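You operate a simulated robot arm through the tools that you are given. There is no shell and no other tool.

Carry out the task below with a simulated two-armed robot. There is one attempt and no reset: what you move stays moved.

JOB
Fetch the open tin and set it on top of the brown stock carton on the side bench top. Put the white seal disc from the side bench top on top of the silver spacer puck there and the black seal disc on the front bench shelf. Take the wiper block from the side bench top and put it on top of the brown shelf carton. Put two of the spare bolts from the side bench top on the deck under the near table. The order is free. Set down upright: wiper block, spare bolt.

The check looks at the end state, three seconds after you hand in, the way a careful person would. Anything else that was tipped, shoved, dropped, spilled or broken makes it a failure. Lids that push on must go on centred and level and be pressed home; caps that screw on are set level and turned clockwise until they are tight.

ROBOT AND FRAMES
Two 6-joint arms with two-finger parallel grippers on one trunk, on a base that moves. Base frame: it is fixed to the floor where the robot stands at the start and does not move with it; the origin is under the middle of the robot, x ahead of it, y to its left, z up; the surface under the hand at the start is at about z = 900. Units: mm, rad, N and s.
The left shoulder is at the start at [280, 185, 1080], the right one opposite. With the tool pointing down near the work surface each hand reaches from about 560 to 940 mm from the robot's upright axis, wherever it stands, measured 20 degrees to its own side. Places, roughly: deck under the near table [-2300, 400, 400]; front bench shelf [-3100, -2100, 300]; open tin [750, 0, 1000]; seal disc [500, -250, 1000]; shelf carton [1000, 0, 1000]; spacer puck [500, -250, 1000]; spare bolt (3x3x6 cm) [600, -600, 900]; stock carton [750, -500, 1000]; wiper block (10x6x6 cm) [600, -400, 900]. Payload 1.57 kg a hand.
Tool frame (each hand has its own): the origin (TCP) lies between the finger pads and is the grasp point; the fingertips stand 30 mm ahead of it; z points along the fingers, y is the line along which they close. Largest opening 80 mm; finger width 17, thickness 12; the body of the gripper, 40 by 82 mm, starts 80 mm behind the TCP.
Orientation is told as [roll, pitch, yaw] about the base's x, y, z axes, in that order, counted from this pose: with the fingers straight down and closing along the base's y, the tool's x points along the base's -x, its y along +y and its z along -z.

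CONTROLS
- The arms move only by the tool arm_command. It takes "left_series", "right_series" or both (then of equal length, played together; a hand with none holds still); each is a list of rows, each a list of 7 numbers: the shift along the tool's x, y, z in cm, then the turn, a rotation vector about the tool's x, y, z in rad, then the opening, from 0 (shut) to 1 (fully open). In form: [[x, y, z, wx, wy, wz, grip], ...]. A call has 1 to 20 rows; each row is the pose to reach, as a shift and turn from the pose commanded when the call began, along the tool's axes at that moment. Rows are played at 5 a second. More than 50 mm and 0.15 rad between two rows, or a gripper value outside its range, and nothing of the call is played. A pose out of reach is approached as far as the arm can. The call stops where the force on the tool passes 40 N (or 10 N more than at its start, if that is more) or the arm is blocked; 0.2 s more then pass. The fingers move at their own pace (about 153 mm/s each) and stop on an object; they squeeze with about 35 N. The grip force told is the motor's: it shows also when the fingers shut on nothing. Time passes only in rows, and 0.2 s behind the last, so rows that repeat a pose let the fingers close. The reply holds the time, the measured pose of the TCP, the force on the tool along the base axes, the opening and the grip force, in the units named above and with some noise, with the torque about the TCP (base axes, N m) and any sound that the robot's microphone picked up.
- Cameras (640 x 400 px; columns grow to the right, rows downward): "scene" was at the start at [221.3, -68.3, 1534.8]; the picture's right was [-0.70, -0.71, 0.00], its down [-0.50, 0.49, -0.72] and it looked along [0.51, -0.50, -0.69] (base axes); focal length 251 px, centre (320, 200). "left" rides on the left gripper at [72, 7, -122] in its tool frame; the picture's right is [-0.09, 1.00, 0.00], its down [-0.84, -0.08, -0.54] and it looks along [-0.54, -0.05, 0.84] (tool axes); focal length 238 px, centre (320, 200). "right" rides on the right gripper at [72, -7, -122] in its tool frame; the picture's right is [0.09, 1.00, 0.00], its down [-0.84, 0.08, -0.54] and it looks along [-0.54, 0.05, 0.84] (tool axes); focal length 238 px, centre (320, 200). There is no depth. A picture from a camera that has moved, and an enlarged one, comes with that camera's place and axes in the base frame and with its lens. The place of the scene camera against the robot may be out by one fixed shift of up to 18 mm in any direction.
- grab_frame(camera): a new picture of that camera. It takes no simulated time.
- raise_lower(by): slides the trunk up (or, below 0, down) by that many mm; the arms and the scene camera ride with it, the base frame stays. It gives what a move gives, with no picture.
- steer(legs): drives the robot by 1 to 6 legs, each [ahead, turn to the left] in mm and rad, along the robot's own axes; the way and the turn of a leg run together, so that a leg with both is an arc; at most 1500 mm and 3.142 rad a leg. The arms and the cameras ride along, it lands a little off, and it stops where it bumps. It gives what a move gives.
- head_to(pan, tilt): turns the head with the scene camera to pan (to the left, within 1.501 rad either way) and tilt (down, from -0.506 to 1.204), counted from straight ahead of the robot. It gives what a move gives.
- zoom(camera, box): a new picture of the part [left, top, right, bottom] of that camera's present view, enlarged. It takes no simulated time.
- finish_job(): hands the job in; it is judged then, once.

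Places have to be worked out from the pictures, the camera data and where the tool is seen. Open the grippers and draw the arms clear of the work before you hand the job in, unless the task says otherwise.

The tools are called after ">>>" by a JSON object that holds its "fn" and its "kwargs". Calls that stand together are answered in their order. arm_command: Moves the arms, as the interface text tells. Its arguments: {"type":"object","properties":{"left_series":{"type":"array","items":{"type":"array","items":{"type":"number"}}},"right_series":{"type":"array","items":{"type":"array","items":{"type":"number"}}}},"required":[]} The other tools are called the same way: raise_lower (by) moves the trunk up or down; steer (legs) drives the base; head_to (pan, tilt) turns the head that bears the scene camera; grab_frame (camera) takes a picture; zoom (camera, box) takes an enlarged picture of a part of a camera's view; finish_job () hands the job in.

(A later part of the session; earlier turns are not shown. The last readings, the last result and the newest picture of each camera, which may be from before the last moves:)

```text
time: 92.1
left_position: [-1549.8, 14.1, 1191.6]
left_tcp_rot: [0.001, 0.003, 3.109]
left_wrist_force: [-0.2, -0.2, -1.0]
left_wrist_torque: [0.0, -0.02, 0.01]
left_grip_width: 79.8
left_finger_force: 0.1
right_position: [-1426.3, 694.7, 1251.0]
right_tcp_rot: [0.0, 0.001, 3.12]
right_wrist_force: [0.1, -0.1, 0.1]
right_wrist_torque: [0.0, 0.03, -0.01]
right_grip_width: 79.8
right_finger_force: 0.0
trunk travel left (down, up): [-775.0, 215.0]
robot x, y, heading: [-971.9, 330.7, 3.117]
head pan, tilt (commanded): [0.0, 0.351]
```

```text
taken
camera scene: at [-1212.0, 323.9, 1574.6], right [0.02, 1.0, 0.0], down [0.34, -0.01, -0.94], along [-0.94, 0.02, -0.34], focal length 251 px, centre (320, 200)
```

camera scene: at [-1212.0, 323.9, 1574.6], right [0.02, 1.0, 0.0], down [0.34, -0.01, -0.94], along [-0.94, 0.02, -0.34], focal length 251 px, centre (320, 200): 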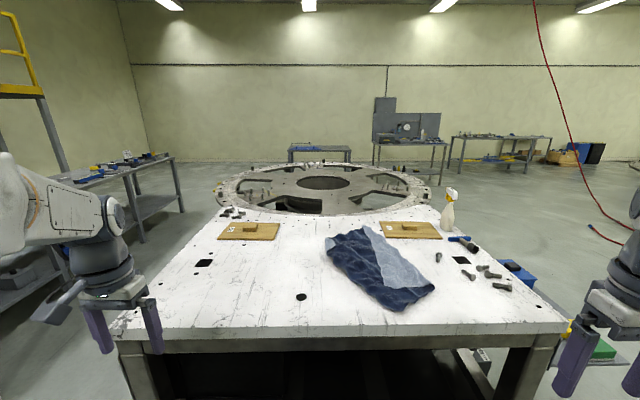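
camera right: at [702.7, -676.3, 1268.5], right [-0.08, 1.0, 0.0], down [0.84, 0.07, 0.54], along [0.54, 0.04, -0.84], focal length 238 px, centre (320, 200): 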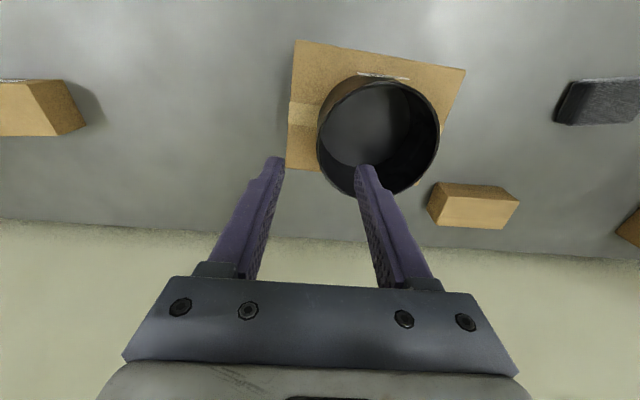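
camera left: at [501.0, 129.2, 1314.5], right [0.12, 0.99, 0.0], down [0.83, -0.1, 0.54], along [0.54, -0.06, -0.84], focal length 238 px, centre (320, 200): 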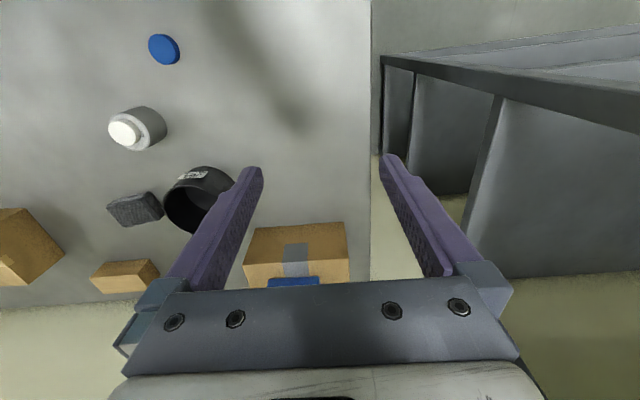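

The left hand is about 250 mm short of the table edge, so it is safe to lower. I'll lower the trunk 400 mm to see under the table.

>>> {"fn": "raise_lower", "kwargs": {"by": -400}}

>>> {"fn": "head_to", "kwargs": {"pan": 0.0, "tilt": 0.55}}

>>> {"fn": "grab_frame", "kwargs": {"camera": "scene"}}

>>> {"fn": "grab_frame", "kwargs": {"camera": "left"}}

>>> {"fn": "grab_frame", "kwargs": {"camera": "right"}}

```text
time: 95.9
left_position: [-1550.0, 14.2, 791.6]
left_tcp_rot: [0.0, 0.004, 3.106]
left_wrist_force: [0.7, 0.0, -0.1]
left_wrist_torque: [-0.02, -0.01, -0.01]
left_grip_width: 80.2
left_finger_force: 0.0
right_position: [-1427.4, 694.0, 850.2]
right_tcp_rot: [-0.001, 0.0, 3.118]
right_wrist_force: [-0.3, -0.1, 0.2]
right_wrist_torque: [0.0, -0.01, 0.03]
right_grip_width: 79.7
right_finger_force: 0.0
trunk travel left (down, up): [-375.0, 615.0]
robot x, y, heading: [-969.6, 328.6, 3.123]
head pan, tilt (commanded): [0.0, 0.351]
```

```text
time: 96.6
left_position: [-1550.0, 14.2, 791.1]
left_tcp_rot: [0.001, 0.003, 3.108]
left_wrist_force: [0.3, -0.1, 0.1]
left_wrist_torque: [-0.01, 0.01, -0.01]
left_grip_width: 80.1
left_finger_force: 0.0
right_position: [-1426.9, 695.2, 852.4]
right_tcp_rot: [0.001, 0.001, 3.121]
right_wrist_force: [0.3, -0.7, -0.1]
right_wrist_torque: [0.0, 0.0, 0.0]
right_grip_width: 79.7
right_finger_force: 0.1
trunk travel left (down, up): [-375.0, 615.0]
robot x, y, heading: [-969.1, 331.4, 3.119]
head pan, tilt (commanded): [0.0, 0.55]
```

```text
taken
camera scene: at [-1210.8, 323.9, 1156.4], right [0.02, 1.0, 0.0], down [0.52, -0.01, -0.86], along [-0.86, 0.02, -0.52], focal length 251 px, centre (320, 200)
```

scene: 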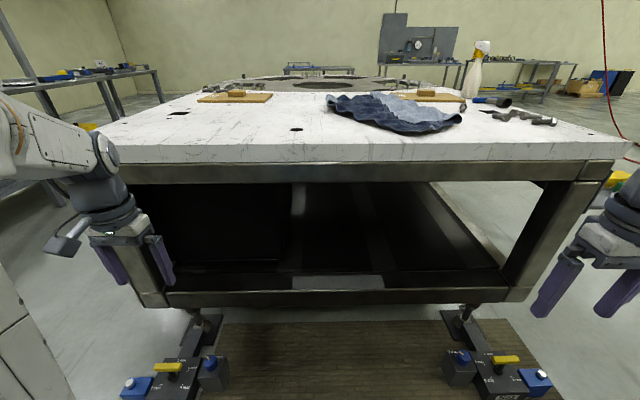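

```text
taken
camera left: at [-1477.6, 5.3, 913.6], right [-0.13, -0.99, 0.0], down [-0.84, 0.11, 0.54], along [-0.54, 0.07, -0.84], focal length 238 px, centre (320, 200)
```

left: 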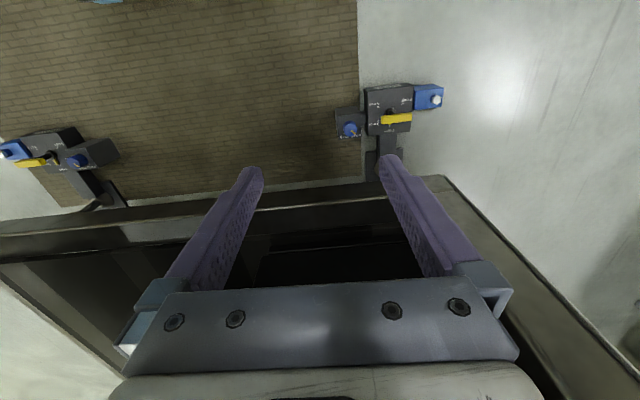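

```text
taken
camera right: at [-1355.5, 700.3, 971.8], right [0.07, -1.0, 0.0], down [-0.84, -0.06, 0.54], along [-0.54, -0.04, -0.84], focal length 238 px, centre (320, 200)
```

right: 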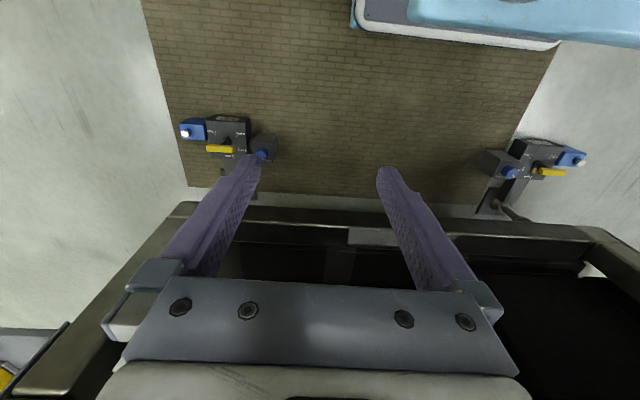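

I'll zoom in on the under-table deck to see its surface, rails and any clutter.

>>> {"fn": "zoom", "kwargs": {"camera": "scene", "box": [150, 170, 350, 310]}}

>>> {"fn": "zoom", "kwargs": {"camera": "scene", "box": [330, 170, 530, 310]}}

>>> {"fn": "zoom", "kwargs": {"camera": "right", "box": [180, 180, 640, 290]}}

```text
2.86 times, centred on (250, 240) of scene
camera zoom: at [-1210.8, 323.9, 1156.4], right [0.02, 1.0, 0.0], down [0.52, -0.01, -0.86], along [-0.86, 0.02, -0.52], focal length 717 px, centre (520, 86)
```

zoom: 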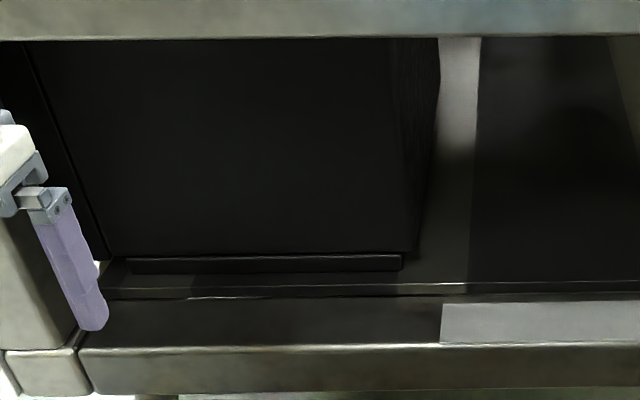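

```text
2.86 times, centred on (430, 240) of scene
camera zoom: at [-1210.8, 323.9, 1156.4], right [0.02, 1.0, 0.0], down [0.52, -0.01, -0.86], along [-0.86, 0.02, -0.52], focal length 717 px, centre (6, 86)
```

zoom: 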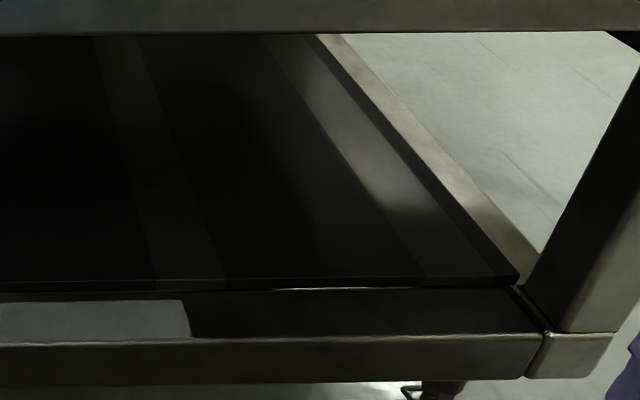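

```text
1.39 times, centred on (410, 235) of right
camera zoom: at [-1355.5, 700.3, 971.8], right [0.07, -1.0, 0.0], down [-0.84, -0.06, 0.54], along [-0.54, -0.04, -0.84], focal length 332 px, centre (195, 151)
```

zoom: 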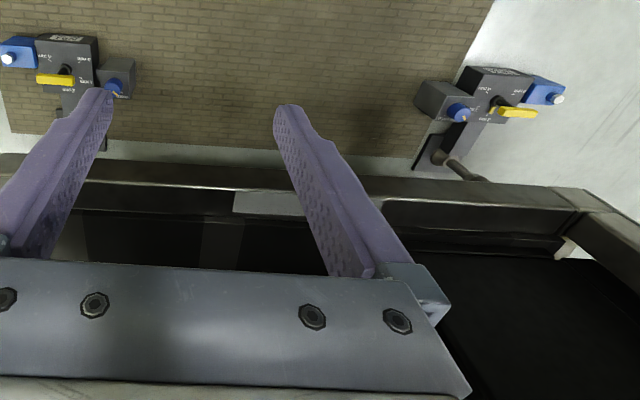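

Under the table is a rail with a dark deck plate behind it. A black box takes up the left part, and the deck is free from about y≈250 to 900, so I'll place the bolts there. Now I'll raise the trunk and return to the side bench for two bolts.

>>> {"fn": "raise_lower", "kwargs": {"by": 400}}

>>> {"fn": "steer", "kwargs": {"legs": [[0, 2.29], [1340, 0], [0, 0.87]]}}

>>> {"fn": "head_to", "kwargs": {"pan": 0.0, "tilt": 0.8}}

>>> {"fn": "grab_frame", "kwargs": {"camera": "scene"}}

>>> {"fn": "grab_frame", "kwargs": {"camera": "left"}}

>>> {"fn": "grab_frame", "kwargs": {"camera": "right"}}

```text
time: 100.5
left_position: [-1550.0, 14.0, 1191.8]
left_tcp_rot: [0.0, 0.003, 3.109]
left_wrist_force: [0.4, 0.2, -0.2]
left_wrist_torque: [0.01, -0.03, 0.0]
left_grip_width: 80.1
left_finger_force: 0.1
right_position: [-1425.0, 695.0, 1250.6]
right_tcp_rot: [0.001, 0.001, 3.122]
right_wrist_force: [-0.6, 0.5, 0.3]
right_wrist_torque: [-0.03, -0.03, 0.01]
right_grip_width: 79.9
right_finger_force: 0.1
trunk travel left (down, up): [-775.0, 215.0]
robot x, y, heading: [-967.7, 327.8, 3.114]
head pan, tilt (commanded): [0.0, 0.55]
```

```text
time: 114.9
left_position: [467.1, -371.1, 1190.5]
left_tcp_rot: [0.0, 0.002, -0.011]
left_wrist_force: [-0.4, -0.2, -1.3]
left_wrist_torque: [-0.01, -0.01, 0.01]
left_grip_width: 80.1
left_finger_force: 0.2
right_position: [363.2, -1054.1, 1249.2]
right_tcp_rot: [0.0, 0.002, 0.005]
right_wrist_force: [-0.3, -0.4, 0.7]
right_wrist_torque: [0.01, 0.0, -0.03]
right_grip_width: 80.0
right_finger_force: 0.1
trunk travel left (down, up): [-775.0, 215.0]
robot x, y, heading: [-105.0, -698.2, -0.002]
head pan, tilt (commanded): [0.0, 0.55]
```

```text
time: 115.6
left_position: [467.9, -370.4, 1190.3]
left_tcp_rot: [-0.002, 0.002, -0.009]
left_wrist_force: [0.6, -0.7, -0.1]
left_wrist_torque: [-0.02, 0.02, -0.01]
left_grip_width: 80.1
left_finger_force: 0.0
right_position: [361.9, -1055.1, 1248.8]
right_tcp_rot: [-0.001, 0.002, 0.005]
right_wrist_force: [0.2, 0.1, 1.4]
right_wrist_torque: [-0.02, -0.01, 0.0]
right_grip_width: 80.1
right_finger_force: 0.0
trunk travel left (down, up): [-775.0, 215.0]
robot x, y, heading: [-104.8, -703.0, 0.002]
head pan, tilt (commanded): [0.0, 0.799]
```

```text
taken
camera scene: at [137.9, -710.5, 1532.3], right [0.0, -1.0, 0.0], down [-0.72, 0.0, -0.7], along [0.7, 0.0, -0.72], focal length 251 px, centre (320, 200)
```

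scene: 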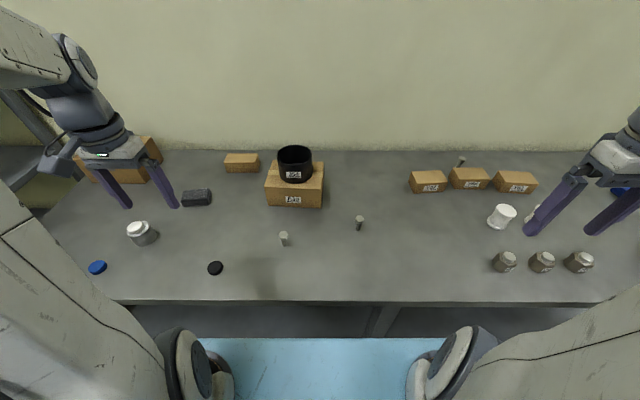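

```text
taken
camera left: at [397.3, -363.4, 1312.0], right [0.1, 0.99, 0.0], down [0.84, -0.08, 0.54], along [0.54, -0.05, -0.84], focal length 238 px, centre (320, 200)
```

left: 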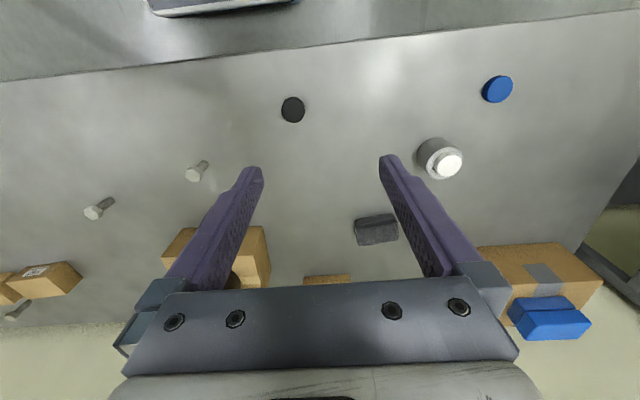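

```text
taken
camera right: at [289.4, -1060.8, 1370.3], right [-0.1, 1.0, 0.0], down [0.84, 0.08, 0.54], along [0.54, 0.05, -0.84], focal length 238 px, centre (320, 200)
```

right: 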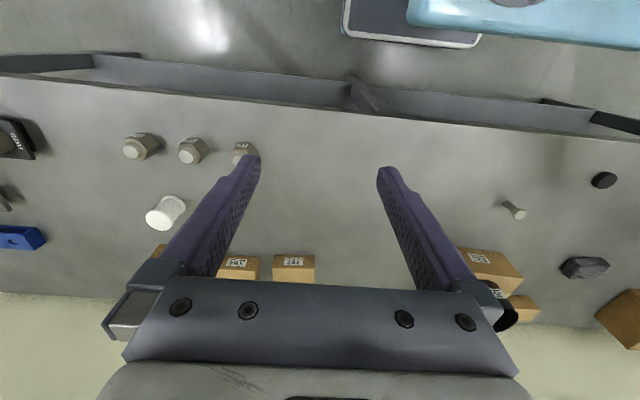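

Back at the bench. From the left camera, bolt 1 is at about (555,-590) and bolt 2 at about (608,-802), both upright. To fit under the table later I'll grip them with the tools pitched about 0.6 rad forward, so I'm bringing both hands over the bolts in that attitude.

>>> {"fn": "arm_command", "kwargs": {"left_series": [[-1.0, -2.4, 1.4, 0, -0.067, 0, 1], [-2.0, -4.9, 2.9, 0, -0.133, 0, 1], [-3.0, -7.3, 4.3, 0, -0.2, 0, 1], [-4.0, -9.7, 5.8, 0, -0.267, 0, 1], [-5.0, -12.2, 7.2, 0, -0.333, 0, 1], [-5.9, -14.6, 8.7, 0, -0.4, 0, 1], [-6.9, -17.0, 10.1, 0, -0.467, 0, 1], [-7.9, -19.5, 11.6, 0, -0.533, 0, 1], [-8.9, -21.9, 13.0, 0, -0.6, 0, 1], [-8.9, -21.9, 13.0, 0, -0.6, 0, 1]], "right_series": [[-2.7, 2.8, 2.1, 0, -0.067, 0, 1], [-5.5, 5.6, 4.2, 0, -0.133, 0, 1], [-8.2, 8.4, 6.3, 0, -0.2, 0, 1], [-11.0, 11.2, 8.4, 0, -0.267, 0, 1], [-13.7, 14.0, 10.5, 0, -0.333, 0, 1], [-16.5, 16.8, 12.6, 0, -0.4, 0, 1], [-19.2, 19.6, 14.7, 0, -0.467, 0, 1], [-22.0, 22.4, 16.8, 0, -0.533, 0, 1], [-24.7, 25.2, 18.9, 0, -0.6, 0, 1], [-24.7, 25.2, 18.9, 0, -0.6, 0, 1]]}}

>>> {"fn": "grab_frame", "kwargs": {"camera": "left"}}

>>> {"fn": "grab_frame", "kwargs": {"camera": "right"}}

>>> {"fn": "grab_frame", "kwargs": {"camera": "scene"}}

```text
time: 117.8
left_position: [552.2, -591.1, 1058.7]
left_tcp_rot: [-0.004, -0.592, 0.002]
left_wrist_force: [1.5, -1.2, 0.2]
left_wrist_torque: [0.01, 0.05, -0.05]
left_grip_width: 79.9
left_finger_force: 0.0
left hand out of reach, approached as far as the arm can: row 8, 9
right_position: [608.7, -800.4, 1058.2]
right_tcp_rot: [0.001, -0.596, 0.003]
right_wrist_force: [-0.1, 0.2, 0.7]
right_wrist_torque: [-0.01, 0.03, 0.04]
right_grip_width: 80.2
right_finger_force: 0.0
trunk travel left (down, up): [-775.0, 215.0]
robot x, y, heading: [-105.0, -702.1, 0.004]
head pan, tilt (commanded): [0.0, 0.799]
```

```text
taken
camera left: at [425.6, -583.1, 1119.0], right [0.08, 1.0, 0.05], down [0.39, -0.07, 0.92], along [0.92, -0.05, -0.4], focal length 238 px, centre (320, 200)
```

left: 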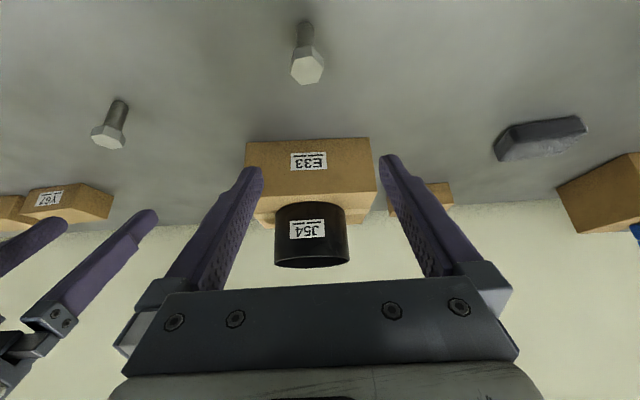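

```text
taken
camera right: at [479.3, -807.2, 1118.1], right [-0.08, 1.0, -0.05], down [0.39, 0.08, 0.92], along [0.92, 0.05, -0.39], focal length 238 px, centre (320, 200)
```

right: 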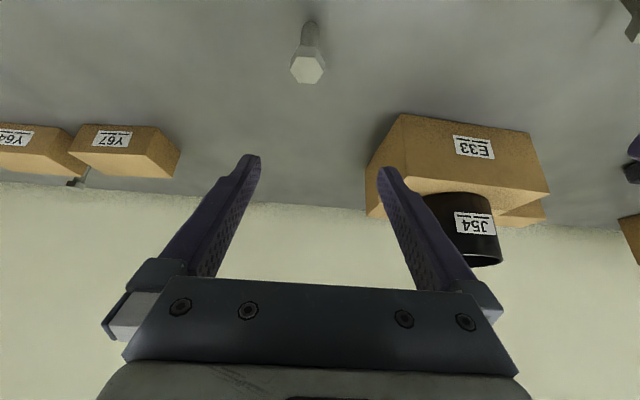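

```text
taken
camera scene: at [138.3, -710.4, 1532.1], right [0.0, -1.0, 0.0], down [-0.72, 0.0, -0.7], along [0.7, 0.0, -0.72], focal length 251 px, centre (320, 200)
```

scene: 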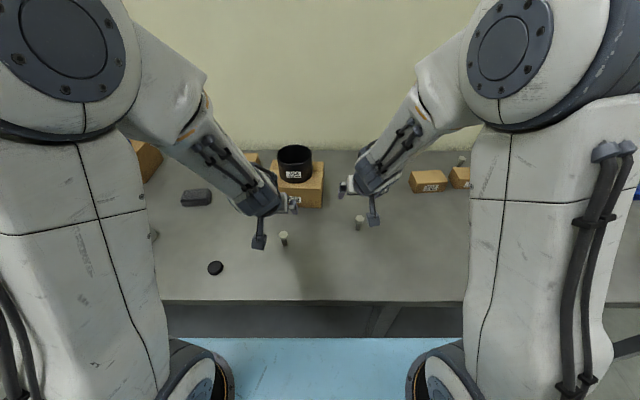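

The left hand is at its near limit, so I'll back the robot up 100 mm for comfortable reach. Refined estimates: bolt 1 at (552,-594) and bolt 2 at (607,-816).

>>> {"fn": "steer", "kwargs": {"legs": [[-110, 0]]}}

```text
time: 119.0
left_position: [444.2, -592.0, 1058.0]
left_tcp_rot: [0.002, -0.594, -0.008]
left_wrist_force: [0.3, 0.0, -0.2]
left_wrist_torque: [0.01, 0.0, 0.0]
left_grip_width: 80.1
left_finger_force: 0.1
right_position: [498.7, -803.4, 1059.5]
right_tcp_rot: [-0.001, -0.598, 0.003]
right_wrist_force: [1.1, 0.4, -0.7]
right_wrist_torque: [0.02, 0.0, -0.01]
right_grip_width: 80.1
right_finger_force: 0.2
trunk travel left (down, up): [-775.0, 215.0]
robot x, y, heading: [-214.1, -700.6, -0.001]
head pan, tilt (commanded): [0.0, 0.799]
```

Both hands have plenty of reach now. I'll move them forward and down over the bolts, to a TCP height of about z=1000, for a final alignment check.

>>> {"fn": "arm_command", "kwargs": {"left_series": [[-1.4, -0.05, 2.7, 0, 0, 0, 1], [-2.8, -0.1, 5.4, 0, 0, 0, 1], [-4.3, -0.1, 8.1, 0, 0, 0, 1], [-5.7, -0.15, 10.9, 0, 0, 0, 1], [-5.7, -0.15, 10.9, 0, 0, 0, 1]], "right_series": [[-1.4, -0.27, 2.7, 0, 0, 0, 1], [-2.8, -0.54, 5.5, 0, 0, 0, 1], [-4.2, -0.8, 8.2, 0, 0, 0, 1], [-5.6, -1.09, 11.0, 0, 0, 0, 1], [-5.6, -1.09, 11.0, 0, 0, 0, 1]]}}

>>> {"fn": "grab_frame", "kwargs": {"camera": "left"}}

>>> {"fn": "grab_frame", "kwargs": {"camera": "right"}}

>>> {"fn": "grab_frame", "kwargs": {"camera": "scene"}}

```text
time: 120.2
left_position: [553.7, -593.3, 998.5]
left_tcp_rot: [0.001, -0.597, -0.007]
left_wrist_force: [-0.6, 0.7, -0.4]
left_wrist_torque: [0.0, -0.02, 0.01]
left_grip_width: 80.0
left_finger_force: 0.0
right_position: [607.7, -814.8, 999.9]
right_tcp_rot: [0.001, -0.598, 0.0]
right_wrist_force: [0.9, 1.2, -0.5]
right_wrist_torque: [-0.01, 0.02, 0.01]
right_grip_width: 80.1
right_finger_force: 0.0
trunk travel left (down, up): [-775.0, 215.0]
robot x, y, heading: [-217.1, -698.1, 0.001]
head pan, tilt (commanded): [0.0, 0.799]
```

```text
taken
camera left: at [425.8, -585.8, 1059.2], right [0.09, 0.99, 0.05], down [0.39, -0.08, 0.92], along [0.92, -0.06, -0.39], focal length 238 px, centre (320, 200)
```

left: 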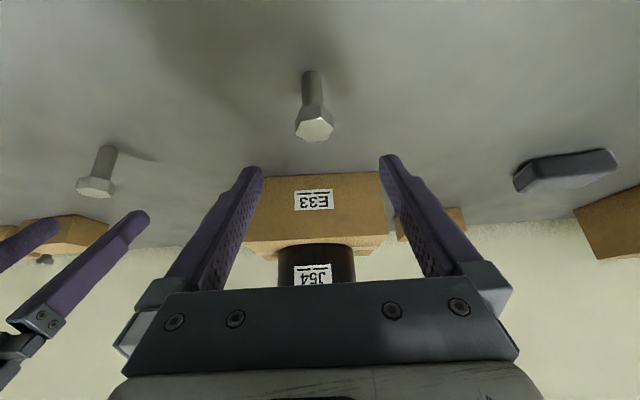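

```text
taken
camera right: at [478.5, -820.3, 1058.8], right [-0.08, 1.0, -0.05], down [0.39, 0.08, 0.92], along [0.92, 0.05, -0.39], focal length 238 px, centre (320, 200)
```

right: 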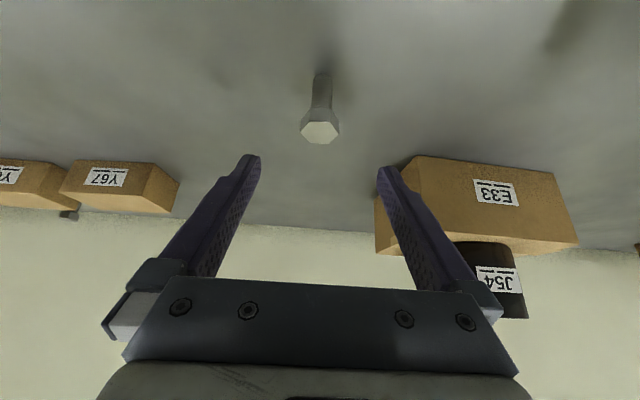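

```text
taken
camera scene: at [29.0, -711.1, 1532.1], right [0.0, -1.0, 0.0], down [-0.72, 0.0, -0.7], along [0.7, 0.0, -0.72], focal length 251 px, centre (320, 200)
```

scene: 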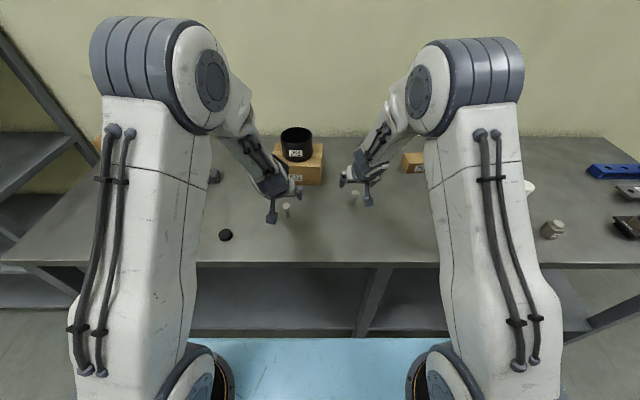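

I'll zoom in on both bolts for precise centring.

>>> {"fn": "zoom", "kwargs": {"camera": "left", "box": [270, 50, 366, 150]}}

>>> {"fn": "zoom", "kwargs": {"camera": "right", "box": [270, 50, 366, 150]}}

>>> {"fn": "zoom", "kwargs": {"camera": "scene", "box": [250, 120, 390, 230]}}

```text
4.00 times, centred on (318, 100) of left
camera zoom: at [425.8, -585.8, 1059.2], right [0.09, 0.99, 0.05], down [0.39, -0.08, 0.92], along [0.92, -0.06, -0.39], focal length 953 px, centre (328, 600)
```

zoom: 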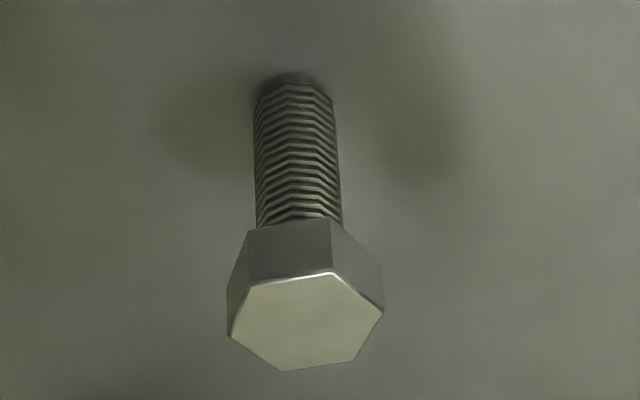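

```text
4.00 times, centred on (318, 100) of right
camera zoom: at [478.5, -820.3, 1058.8], right [-0.08, 1.0, -0.05], down [0.39, 0.08, 0.92], along [0.92, 0.05, -0.39], focal length 953 px, centre (328, 600)
```

zoom: 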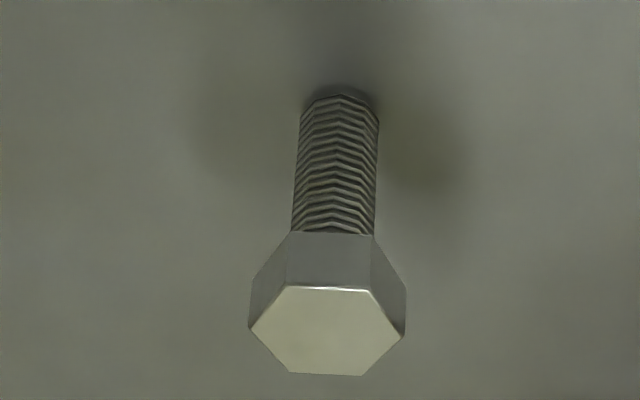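

```text
3.64 times, centred on (320, 175) of scene
camera zoom: at [29.0, -711.1, 1532.1], right [0.0, -1.0, 0.0], down [-0.72, 0.0, -0.7], along [0.7, 0.0, -0.72], focal length 912 px, centre (320, 291)
```

zoom: 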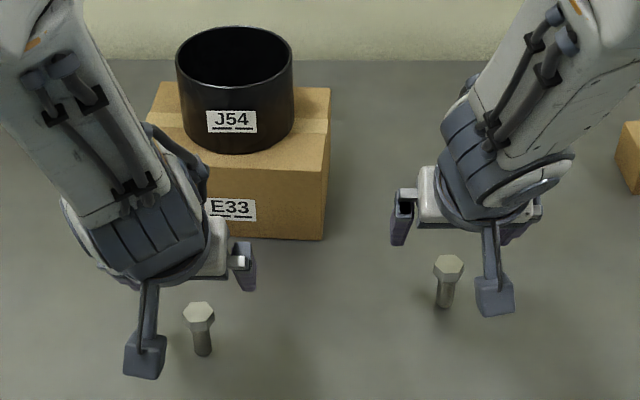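

The bolts turn out about 50 mm tall, at roughly (558,-594.5) and (614.5,-816). I'll lower both hands around the heads to TCP z≈941, leaving about 10 mm of fingertip clearance.

>>> {"fn": "arm_command", "kwargs": {"left_series": [[0.9, -0.05, 1.7, 0, 0, 0, 1], [1.8, -0.1, 3.3, 0, 0, 0, 1], [2.5, -0.12, 4.5, 0, 0, 0, 1], [2.8, -0.12, 5.0, 0, 0, 0, 1], [2.8, -0.12, 5.0, 0, 0, 0, 1]], "right_series": [[0.9, -0.05, 1.7, 0, 0, 0, 1], [1.8, -0.1, 3.4, 0, 0, 0, 1], [2.5, -0.12, 4.7, 0, 0, 0, 1], [2.75, -0.12, 5.25, 0, 0, 0, 1], [2.75, -0.12, 5.25, 0, 0, 0, 1]]}}

>>> {"fn": "grab_frame", "kwargs": {"camera": "left"}}

>>> {"fn": "grab_frame", "kwargs": {"camera": "right"}}

>>> {"fn": "zoom", "kwargs": {"camera": "scene", "box": [250, 120, 390, 230]}}

```text
time: 121.4
left_position: [557.4, -596.3, 943.1]
left_tcp_rot: [0.0, -0.596, -0.009]
left_wrist_force: [0.4, 0.5, 0.5]
left_wrist_torque: [-0.01, 0.01, 0.01]
left_grip_width: 79.9
left_finger_force: 0.1
right_position: [613.7, -813.7, 941.8]
right_tcp_rot: [-0.001, -0.598, 0.003]
right_wrist_force: [0.2, 0.6, -0.3]
right_wrist_torque: [0.0, -0.04, -0.01]
right_grip_width: 80.1
right_finger_force: 0.0
trunk travel left (down, up): [-775.0, 215.0]
robot x, y, heading: [-213.8, -702.7, 0.0]
head pan, tilt (commanded): [0.0, 0.799]
```

```text
taken
camera left: at [430.1, -587.6, 1004.0], right [0.09, 0.99, 0.05], down [0.39, -0.08, 0.92], along [0.92, -0.06, -0.39], focal length 238 px, centre (320, 200)
```

left: 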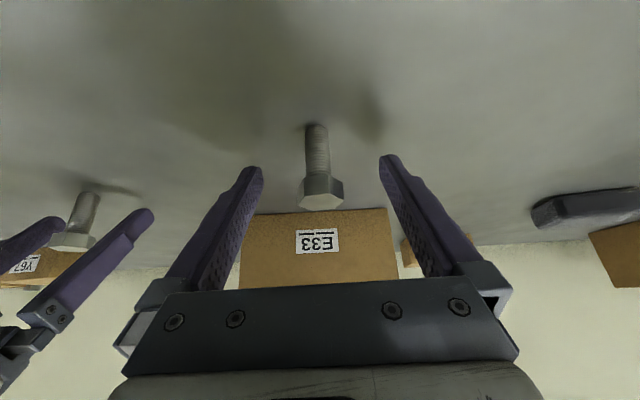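

```text
taken
camera right: at [484.9, -819.8, 1001.0], right [-0.08, 1.0, -0.05], down [0.39, 0.08, 0.92], along [0.92, 0.05, -0.39], focal length 238 px, centre (320, 200)
```

right: 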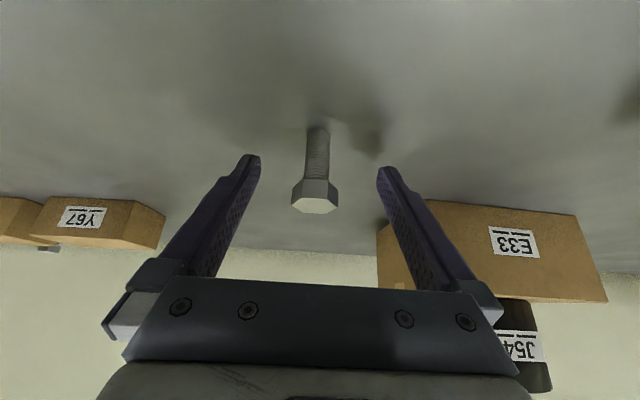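

```text
3.64 times, centred on (320, 175) of scene
camera zoom: at [28.6, -711.0, 1532.2], right [0.0, -1.0, 0.0], down [-0.72, 0.0, -0.7], along [0.7, 0.0, -0.72], focal length 912 px, centre (320, 291)
```

zoom: 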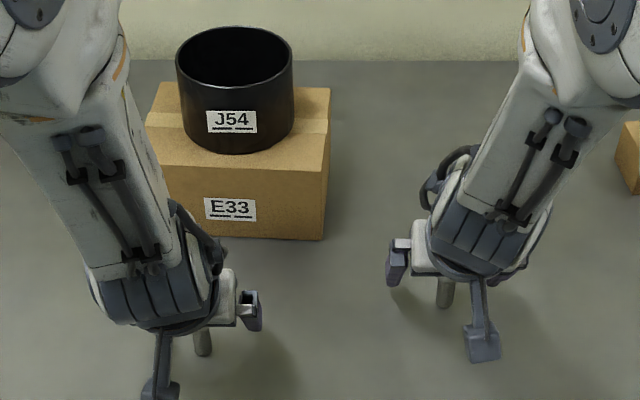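

The left head is exactly at the TCP, and the right one is about 3.5 mm off in y. I'll correct the right hand, then close both gently.

>>> {"fn": "arm_command", "kwargs": {"left_series": [[0, 0.05, 0, 0, 0, 0, 1], [0, 0.1, 0, 0, 0, 0, 0.7], [0, 0.1, 0, 0, 0, 0, 0.5], [0, 0.1, 0, 0, 0, 0, 0.3], [0, 0.1, 0, 0, 0, 0, 0.1], [0, 0.1, 0, 0, 0, 0, 0.1], [0, 0.1, 0, 0, 0, 0, 0.1]], "right_series": [[0, -0.2, 0, 0, 0, 0, 1], [0, -0.35, 0, 0, 0, 0, 0.7], [0, -0.35, 0, 0, 0, 0, 0.5], [0, -0.35, 0, 0, 0, 0, 0.3], [0, -0.35, 0, 0, 0, 0, 0.1], [0, -0.35, 0, 0, 0, 0, 0.1], [0, -0.35, 0, 0, 0, 0, 0.1]]}}

>>> {"fn": "grab_frame", "kwargs": {"camera": "left"}}

>>> {"fn": "grab_frame", "kwargs": {"camera": "right"}}

```text
time: 123.0
left_position: [558.6, -594.9, 944.9]
left_tcp_rot: [0.001, -0.597, -0.008]
left_wrist_force: [1.1, 0.2, 1.0]
left_wrist_torque: [0.01, -0.02, -0.01]
left_grip_width: 26.7
left_finger_force: 34.9
right_position: [614.2, -816.2, 941.5]
right_tcp_rot: [0.0, -0.598, 0.001]
right_wrist_force: [-0.2, 0.3, 1.0]
right_wrist_torque: [0.02, 0.0, -0.03]
right_grip_width: 26.8
right_finger_force: 34.6
trunk travel left (down, up): [-775.0, 215.0]
robot x, y, heading: [-212.3, -699.8, 0.003]
head pan, tilt (commanded): [0.0, 0.799]
```

```text
taken
camera left: at [430.1, -586.5, 1004.2], right [0.09, 0.99, 0.05], down [0.39, -0.08, 0.92], along [0.92, -0.06, -0.39], focal length 238 px, centre (320, 200)
```

left: 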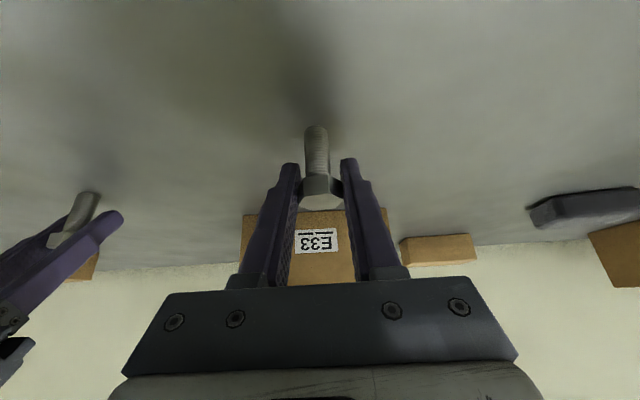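

```text
taken
camera right: at [484.9, -823.7, 1000.7], right [-0.08, 1.0, -0.05], down [0.39, 0.08, 0.92], along [0.92, 0.05, -0.39], focal length 238 px, centre (320, 200)
```

right: 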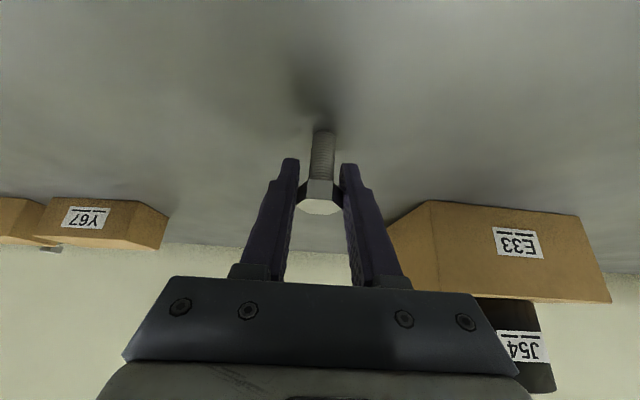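

Both bolts are gripped (26.7 mm, 35 N). I'll lift them straight up and check they stay upright in the fingers.

>>> {"fn": "arm_command", "kwargs": {"left_series": [[-0.6, 0, -0.8, 0, 0, 0, 0], [-1.7, 0, -2.5, 0, 0, 0, 0], [-3.4, 0, -5.0, 0, 0, 0, 0], [-5.6, 0, -8.3, 0, 0, 0, 0], [-6.7, 0, -9.9, 0, 0, 0, 0]], "right_series": [[-0.6, 0, -0.8, 0, 0, 0, 0], [-1.7, 0, -2.5, 0, 0, 0, 0], [-3.4, 0, -5.0, 0, 0, 0, 0], [-5.6, 0, -8.3, 0, 0, 0, 0], [-6.7, 0, -9.9, 0, 0, 0, 0]]}}

>>> {"fn": "zoom", "kwargs": {"camera": "left", "box": [240, 100, 400, 240]}}

>>> {"fn": "zoom", "kwargs": {"camera": "right", "box": [240, 100, 400, 240]}}

>>> {"fn": "zoom", "kwargs": {"camera": "scene", "box": [220, 100, 420, 230]}}

```text
time: 124.2
left_position: [556.1, -597.6, 1063.1]
left_tcp_rot: [0.001, -0.596, -0.013]
left_wrist_force: [0.1, -0.3, -0.5]
left_wrist_torque: [0.03, 0.0, -0.01]
left_grip_width: 26.4
left_finger_force: 34.6
right_position: [615.0, -816.6, 1061.4]
right_tcp_rot: [-0.002, -0.599, 0.001]
right_wrist_force: [-0.5, -0.7, -0.4]
right_wrist_torque: [0.02, -0.01, 0.0]
right_grip_width: 26.6
right_finger_force: 35.1
trunk travel left (down, up): [-775.0, 215.0]
robot x, y, heading: [-215.7, -700.4, 0.0]
head pan, tilt (commanded): [0.0, 0.799]
```

```text
2.86 times, centred on (320, 170) of left
camera zoom: at [428.3, -587.5, 1123.2], right [0.09, 0.99, 0.05], down [0.39, -0.08, 0.92], along [0.92, -0.06, -0.39], focal length 681 px, centre (320, 286)
```

zoom: 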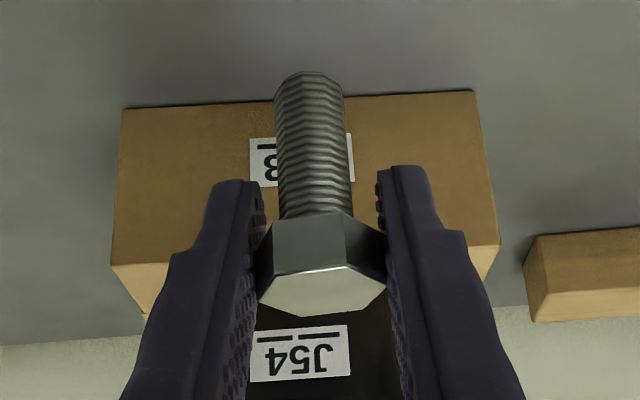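

```text
2.86 times, centred on (320, 170) of right
camera zoom: at [485.8, -823.1, 1120.0], right [-0.08, 1.0, -0.05], down [0.39, 0.08, 0.92], along [0.92, 0.05, -0.39], focal length 681 px, centre (320, 286)
```

zoom: 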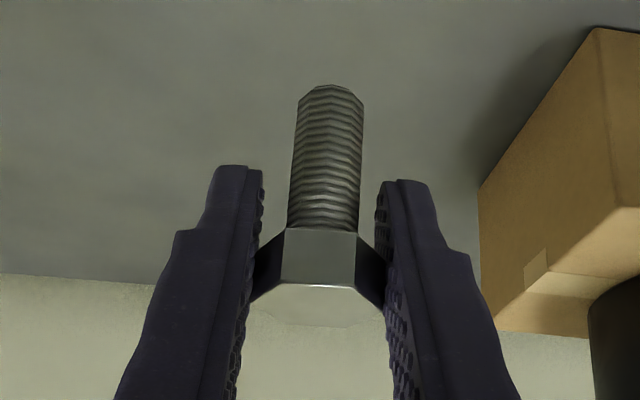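

```text
3.08 times, centred on (320, 165) of scene
camera zoom: at [28.5, -711.0, 1532.2], right [0.0, -1.0, 0.0], down [-0.72, 0.0, -0.7], along [0.7, 0.0, -0.72], focal length 772 px, centre (320, 308)
```

zoom: 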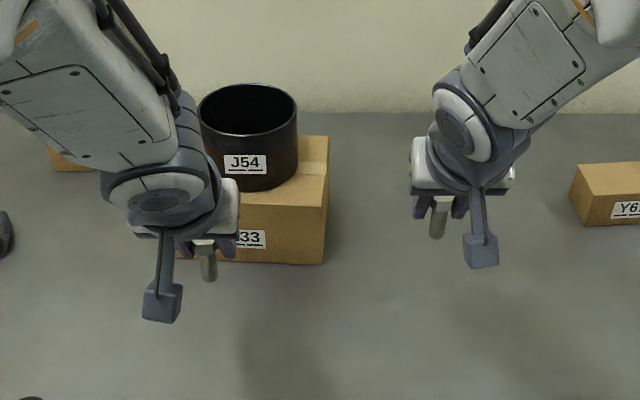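

Both bolts hang upright in the fingers. I'll back away and drive to the near table, facing it at about y≈550, still short of its edge.

>>> {"fn": "steer", "kwargs": {"legs": [[-500, 0], [0, 1.678], [1257, 0], [0, 1.463]]}}

>>> {"fn": "head_to", "kwargs": {"pan": 0.0, "tilt": 0.5}}

>>> {"fn": "grab_frame", "kwargs": {"camera": "scene"}}

```text
time: 140.7
left_position: [-1613.3, 485.1, 1062.9]
left_tcp_rot: [0.001, -0.597, 3.094]
left_wrist_force: [-0.4, 0.8, -1.5]
left_wrist_torque: [0.0, -0.02, 0.0]
left_grip_width: 26.5
left_finger_force: 35.1
right_position: [-1664.7, 707.9, 1061.9]
right_tcp_rot: [0.0, -0.599, 3.105]
right_wrist_force: [0.5, 0.2, -0.1]
right_wrist_torque: [0.02, -0.04, 0.01]
right_grip_width: 26.6
right_finger_force: 34.8
trunk travel left (down, up): [-775.0, 215.0]
robot x, y, heading: [-841.2, 562.3, 3.11]
head pan, tilt (commanded): [0.0, 0.799]
```

```text
time: 141.5
left_position: [-1617.7, 485.6, 1058.8]
left_tcp_rot: [-0.001, -0.593, 3.095]
left_wrist_force: [-0.3, -0.3, -1.1]
left_wrist_torque: [0.0, 0.03, 0.01]
left_grip_width: 26.4
left_finger_force: 34.7
right_position: [-1667.8, 708.0, 1057.6]
right_tcp_rot: [-0.001, -0.595, 3.104]
right_wrist_force: [0.1, 0.0, -1.0]
right_wrist_torque: [-0.03, 0.03, -0.02]
right_grip_width: 26.7
right_finger_force: 35.3
trunk travel left (down, up): [-775.0, 215.0]
robot x, y, heading: [-841.4, 561.0, 3.109]
head pan, tilt (commanded): [0.0, 0.499]
```

```text
taken
camera scene: at [-1082.1, 558.5, 1560.8], right [0.04, 1.0, 0.0], down [0.47, -0.02, -0.88], along [-0.88, 0.03, -0.47], focal length 251 px, centre (320, 200)
```

scene: 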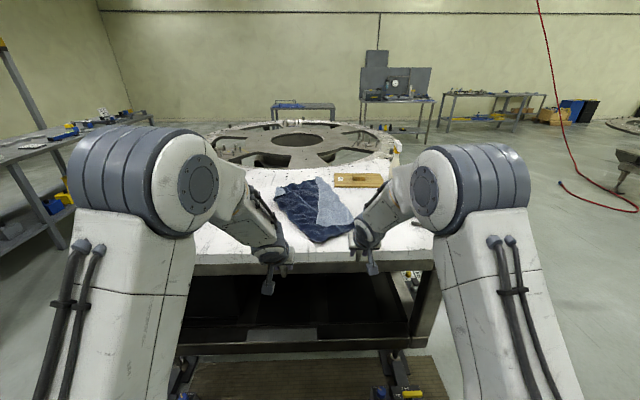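

The arms are clear of the table edge by over 100 mm. I'll lower the trunk until the bolts hang just above deck height, then look under the table.

>>> {"fn": "raise_lower", "kwargs": {"by": -400}}

>>> {"fn": "raise_lower", "kwargs": {"by": -130}}

>>> {"fn": "head_to", "kwargs": {"pan": 0.0, "tilt": 0.5}}

>>> {"fn": "grab_frame", "kwargs": {"camera": "scene"}}

>>> {"fn": "grab_frame", "kwargs": {"camera": "left"}}

>>> {"fn": "grab_frame", "kwargs": {"camera": "right"}}

```text
time: 145.4
left_position: [-1618.3, 484.5, 659.1]
left_tcp_rot: [0.001, -0.594, 3.094]
left_wrist_force: [-0.2, 0.6, -1.1]
left_wrist_torque: [0.03, 0.0, 0.01]
left_grip_width: 26.2
left_finger_force: 35.2
right_position: [-1668.8, 707.1, 659.3]
right_tcp_rot: [0.0, -0.597, 3.104]
right_wrist_force: [1.1, 0.0, -0.8]
right_wrist_torque: [0.0, -0.02, -0.02]
right_grip_width: 26.8
right_finger_force: 34.4
trunk travel left (down, up): [-375.0, 615.0]
robot x, y, heading: [-842.2, 558.5, 3.106]
head pan, tilt (commanded): [0.0, 0.499]
```

```text
time: 146.9
left_position: [-1619.1, 484.5, 530.7]
left_tcp_rot: [-0.001, -0.594, 3.095]
left_wrist_force: [-0.3, -0.2, -0.1]
left_wrist_torque: [-0.01, 0.0, 0.0]
left_grip_width: 26.3
left_finger_force: 35.2
right_position: [-1669.7, 706.2, 527.8]
right_tcp_rot: [0.0, -0.595, 3.105]
right_wrist_force: [0.4, -0.2, -0.5]
right_wrist_torque: [-0.02, -0.02, -0.01]
right_grip_width: 26.7
right_finger_force: 34.9
trunk travel left (down, up): [-245.0, 745.0]
robot x, y, heading: [-837.6, 561.2, 3.105]
head pan, tilt (commanded): [0.0, 0.499]
```

```text
time: 147.6
left_position: [-1617.3, 484.5, 529.6]
left_tcp_rot: [-0.001, -0.594, 3.094]
left_wrist_force: [0.2, -0.3, -0.5]
left_wrist_torque: [0.05, 0.01, 0.0]
left_grip_width: 26.2
left_finger_force: 35.5
right_position: [-1669.1, 706.8, 529.0]
right_tcp_rot: [0.0, -0.595, 3.105]
right_wrist_force: [0.3, 0.5, -1.0]
right_wrist_torque: [-0.03, -0.01, -0.01]
right_grip_width: 26.4
right_finger_force: 34.9
trunk travel left (down, up): [-245.0, 745.0]
robot x, y, heading: [-840.5, 563.0, 3.105]
head pan, tilt (commanded): [0.0, 0.499]
```

```text
taken
camera scene: at [-1084.7, 558.6, 1030.9], right [0.04, 1.0, 0.0], down [0.47, -0.02, -0.88], along [-0.88, 0.03, -0.47], focal length 251 px, centre (320, 200)
```

scene: 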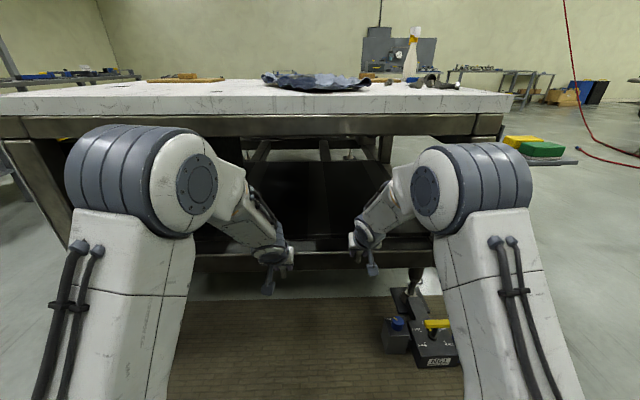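

```text
taken
camera left: at [-1489.8, 472.6, 590.8], right [-0.12, -0.99, 0.05], down [-0.39, 0.1, 0.92], along [-0.91, 0.09, -0.39], focal length 238 px, centre (320, 200)
```

left: 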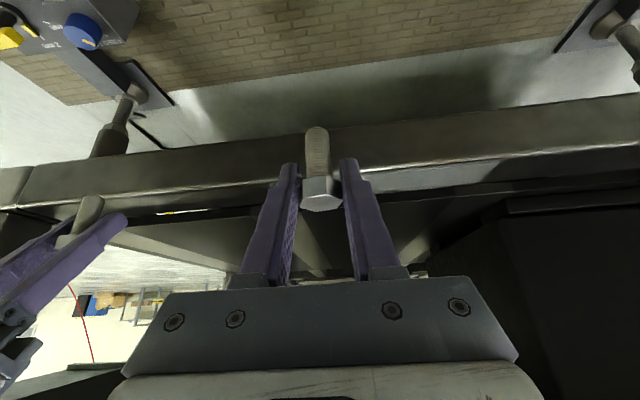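

```text
taken
camera right: at [-1541.8, 710.1, 587.8], right [0.04, -1.0, -0.05], down [-0.39, -0.06, 0.92], along [-0.92, -0.02, -0.39], focal length 238 px, centre (320, 200)
```

right: 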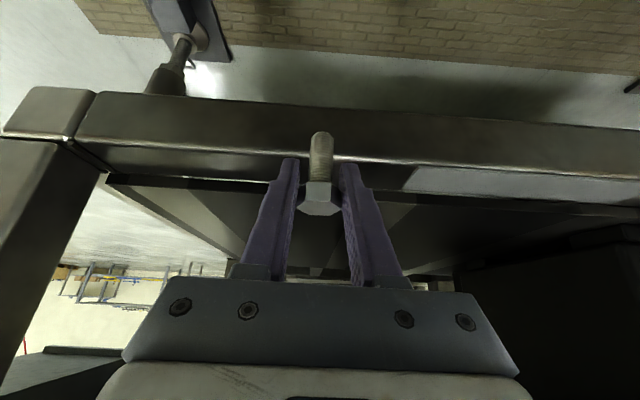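

The rail top is near x≈-1810, z≈409, and the deck plate's front edge near x≈-1870, z≈425. The elbows ride high and could foul the table top. So I'll raise the hands relative to the trunk and lower the trunk fully, which brings the arms in low and stretched.

>>> {"fn": "arm_command", "kwargs": {"left_series": [[-2.4, 0, -3.6, 0, 0, 0, 0], [-4.8, 0, -7.1, 0, 0, 0, 0], [-7.3, 0, -10.7, 0, 0, 0, 0], [-9.7, 0, -14.2, 0, 0, 0, 0], [-12.1, 0, -17.8, 0, 0, 0, 0], [-12.1, 0, -17.8, 0, 0, 0, 0]], "right_series": [[-2.4, 0, -3.6, 0, 0, 0, 0], [-4.8, 0, -7.1, 0, 0, 0, 0], [-7.3, 0, -10.7, 0, 0, 0, 0], [-9.7, 0, -14.2, 0, 0, 0, 0], [-12.1, 0, -17.8, 0, 0, 0, 0], [-12.1, 0, -17.8, 0, 0, 0, 0]]}}

>>> {"fn": "raise_lower", "kwargs": {"by": -240}}

>>> {"fn": "grab_frame", "kwargs": {"camera": "scene"}}

```text
time: 148.9
left_position: [-1621.5, 486.6, 745.2]
left_tcp_rot: [-0.002, -0.594, 3.094]
left_wrist_force: [0.3, -0.6, -1.2]
left_wrist_torque: [-0.02, -0.01, -0.01]
left_grip_width: 26.1
left_finger_force: 35.5
right_position: [-1667.4, 707.5, 745.4]
right_tcp_rot: [-0.001, -0.596, 3.104]
right_wrist_force: [-0.2, -0.1, -1.8]
right_wrist_torque: [0.0, -0.01, 0.03]
right_grip_width: 26.8
right_finger_force: 35.8
trunk travel left (down, up): [-245.0, 745.0]
robot x, y, heading: [-842.6, 562.7, 3.105]
head pan, tilt (commanded): [0.0, 0.499]
```

```text
time: 151.4
left_position: [-1622.4, 486.4, 505.2]
left_tcp_rot: [-0.001, -0.593, 3.095]
left_wrist_force: [-0.7, 0.6, -1.5]
left_wrist_torque: [0.01, 0.0, -0.02]
left_grip_width: 26.1
left_finger_force: 34.7
right_position: [-1669.7, 706.2, 505.2]
right_tcp_rot: [-0.003, -0.595, 3.105]
right_wrist_force: [-0.7, 0.0, -1.6]
right_wrist_torque: [-0.03, 0.0, -0.01]
right_grip_width: 26.5
right_finger_force: 35.2
trunk travel left (down, up): [-5.0, 985.0]
robot x, y, heading: [-837.8, 556.3, 3.106]
head pan, tilt (commanded): [0.0, 0.499]
```

```text
taken
camera scene: at [-1085.9, 558.6, 791.0], right [0.04, 1.0, 0.0], down [0.47, -0.02, -0.88], along [-0.88, 0.03, -0.47], focal length 251 px, centre (320, 200)
```

scene: 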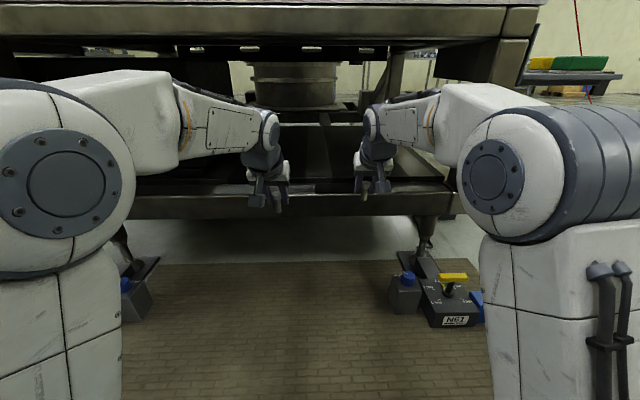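

With the trunk low, the forearms run at about z≈710, under the table rail at about z≈804, and the elbows stay outside. I'll drive forward slowly in two parts, checking in between.

>>> {"fn": "steer", "kwargs": {"legs": [[190, 0]]}}

>>> {"fn": "grab_frame", "kwargs": {"camera": "scene"}}

>>> {"fn": "grab_frame", "kwargs": {"camera": "left"}}

>>> {"fn": "grab_frame", "kwargs": {"camera": "right"}}

```text
time: 153.0
left_position: [-1809.6, 493.7, 503.6]
left_tcp_rot: [0.0, -0.594, 3.094]
left_wrist_force: [-0.1, 0.7, -0.5]
left_wrist_torque: [0.0, 0.01, 0.01]
left_grip_width: 26.1
left_finger_force: 35.2
right_position: [-1855.6, 713.5, 503.3]
right_tcp_rot: [-0.001, -0.596, 3.106]
right_wrist_force: [0.1, -0.3, -1.2]
right_wrist_torque: [-0.02, -0.02, 0.0]
right_grip_width: 26.4
right_finger_force: 34.7
trunk travel left (down, up): [-5.0, 985.0]
robot x, y, heading: [-1028.3, 567.3, 3.101]
head pan, tilt (commanded): [0.0, 0.499]
```

```text
taken
camera scene: at [-1273.2, 565.5, 790.9], right [0.04, 1.0, 0.0], down [0.47, -0.02, -0.88], along [-0.88, 0.03, -0.47], focal length 251 px, centre (320, 200)
```

scene: 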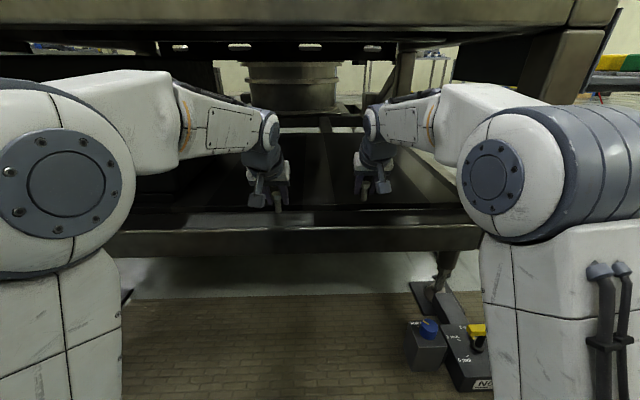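

```text
taken
camera left: at [-1681.2, 480.8, 565.2], right [-0.12, -0.99, 0.05], down [-0.39, 0.1, 0.92], along [-0.91, 0.09, -0.39], focal length 238 px, centre (320, 200)
```

left: 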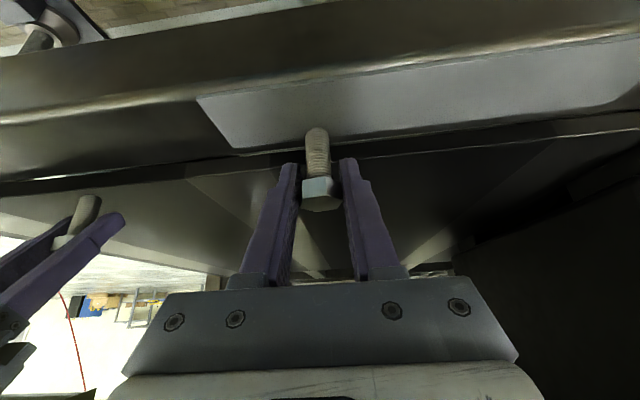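

```text
taken
camera right: at [-1729.2, 716.5, 564.2], right [0.04, -1.0, -0.05], down [-0.39, -0.06, 0.92], along [-0.92, -0.02, -0.39], focal length 238 px, centre (320, 200)
```

right: 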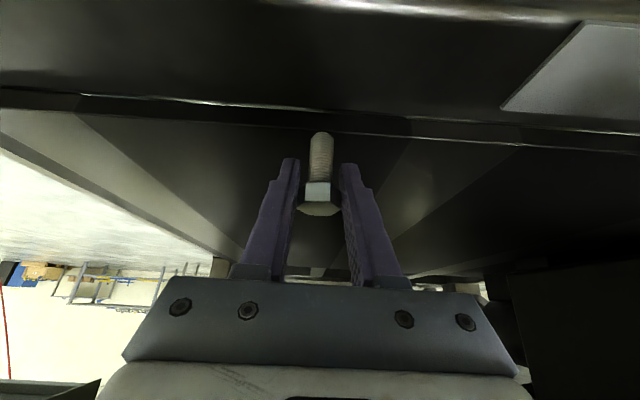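

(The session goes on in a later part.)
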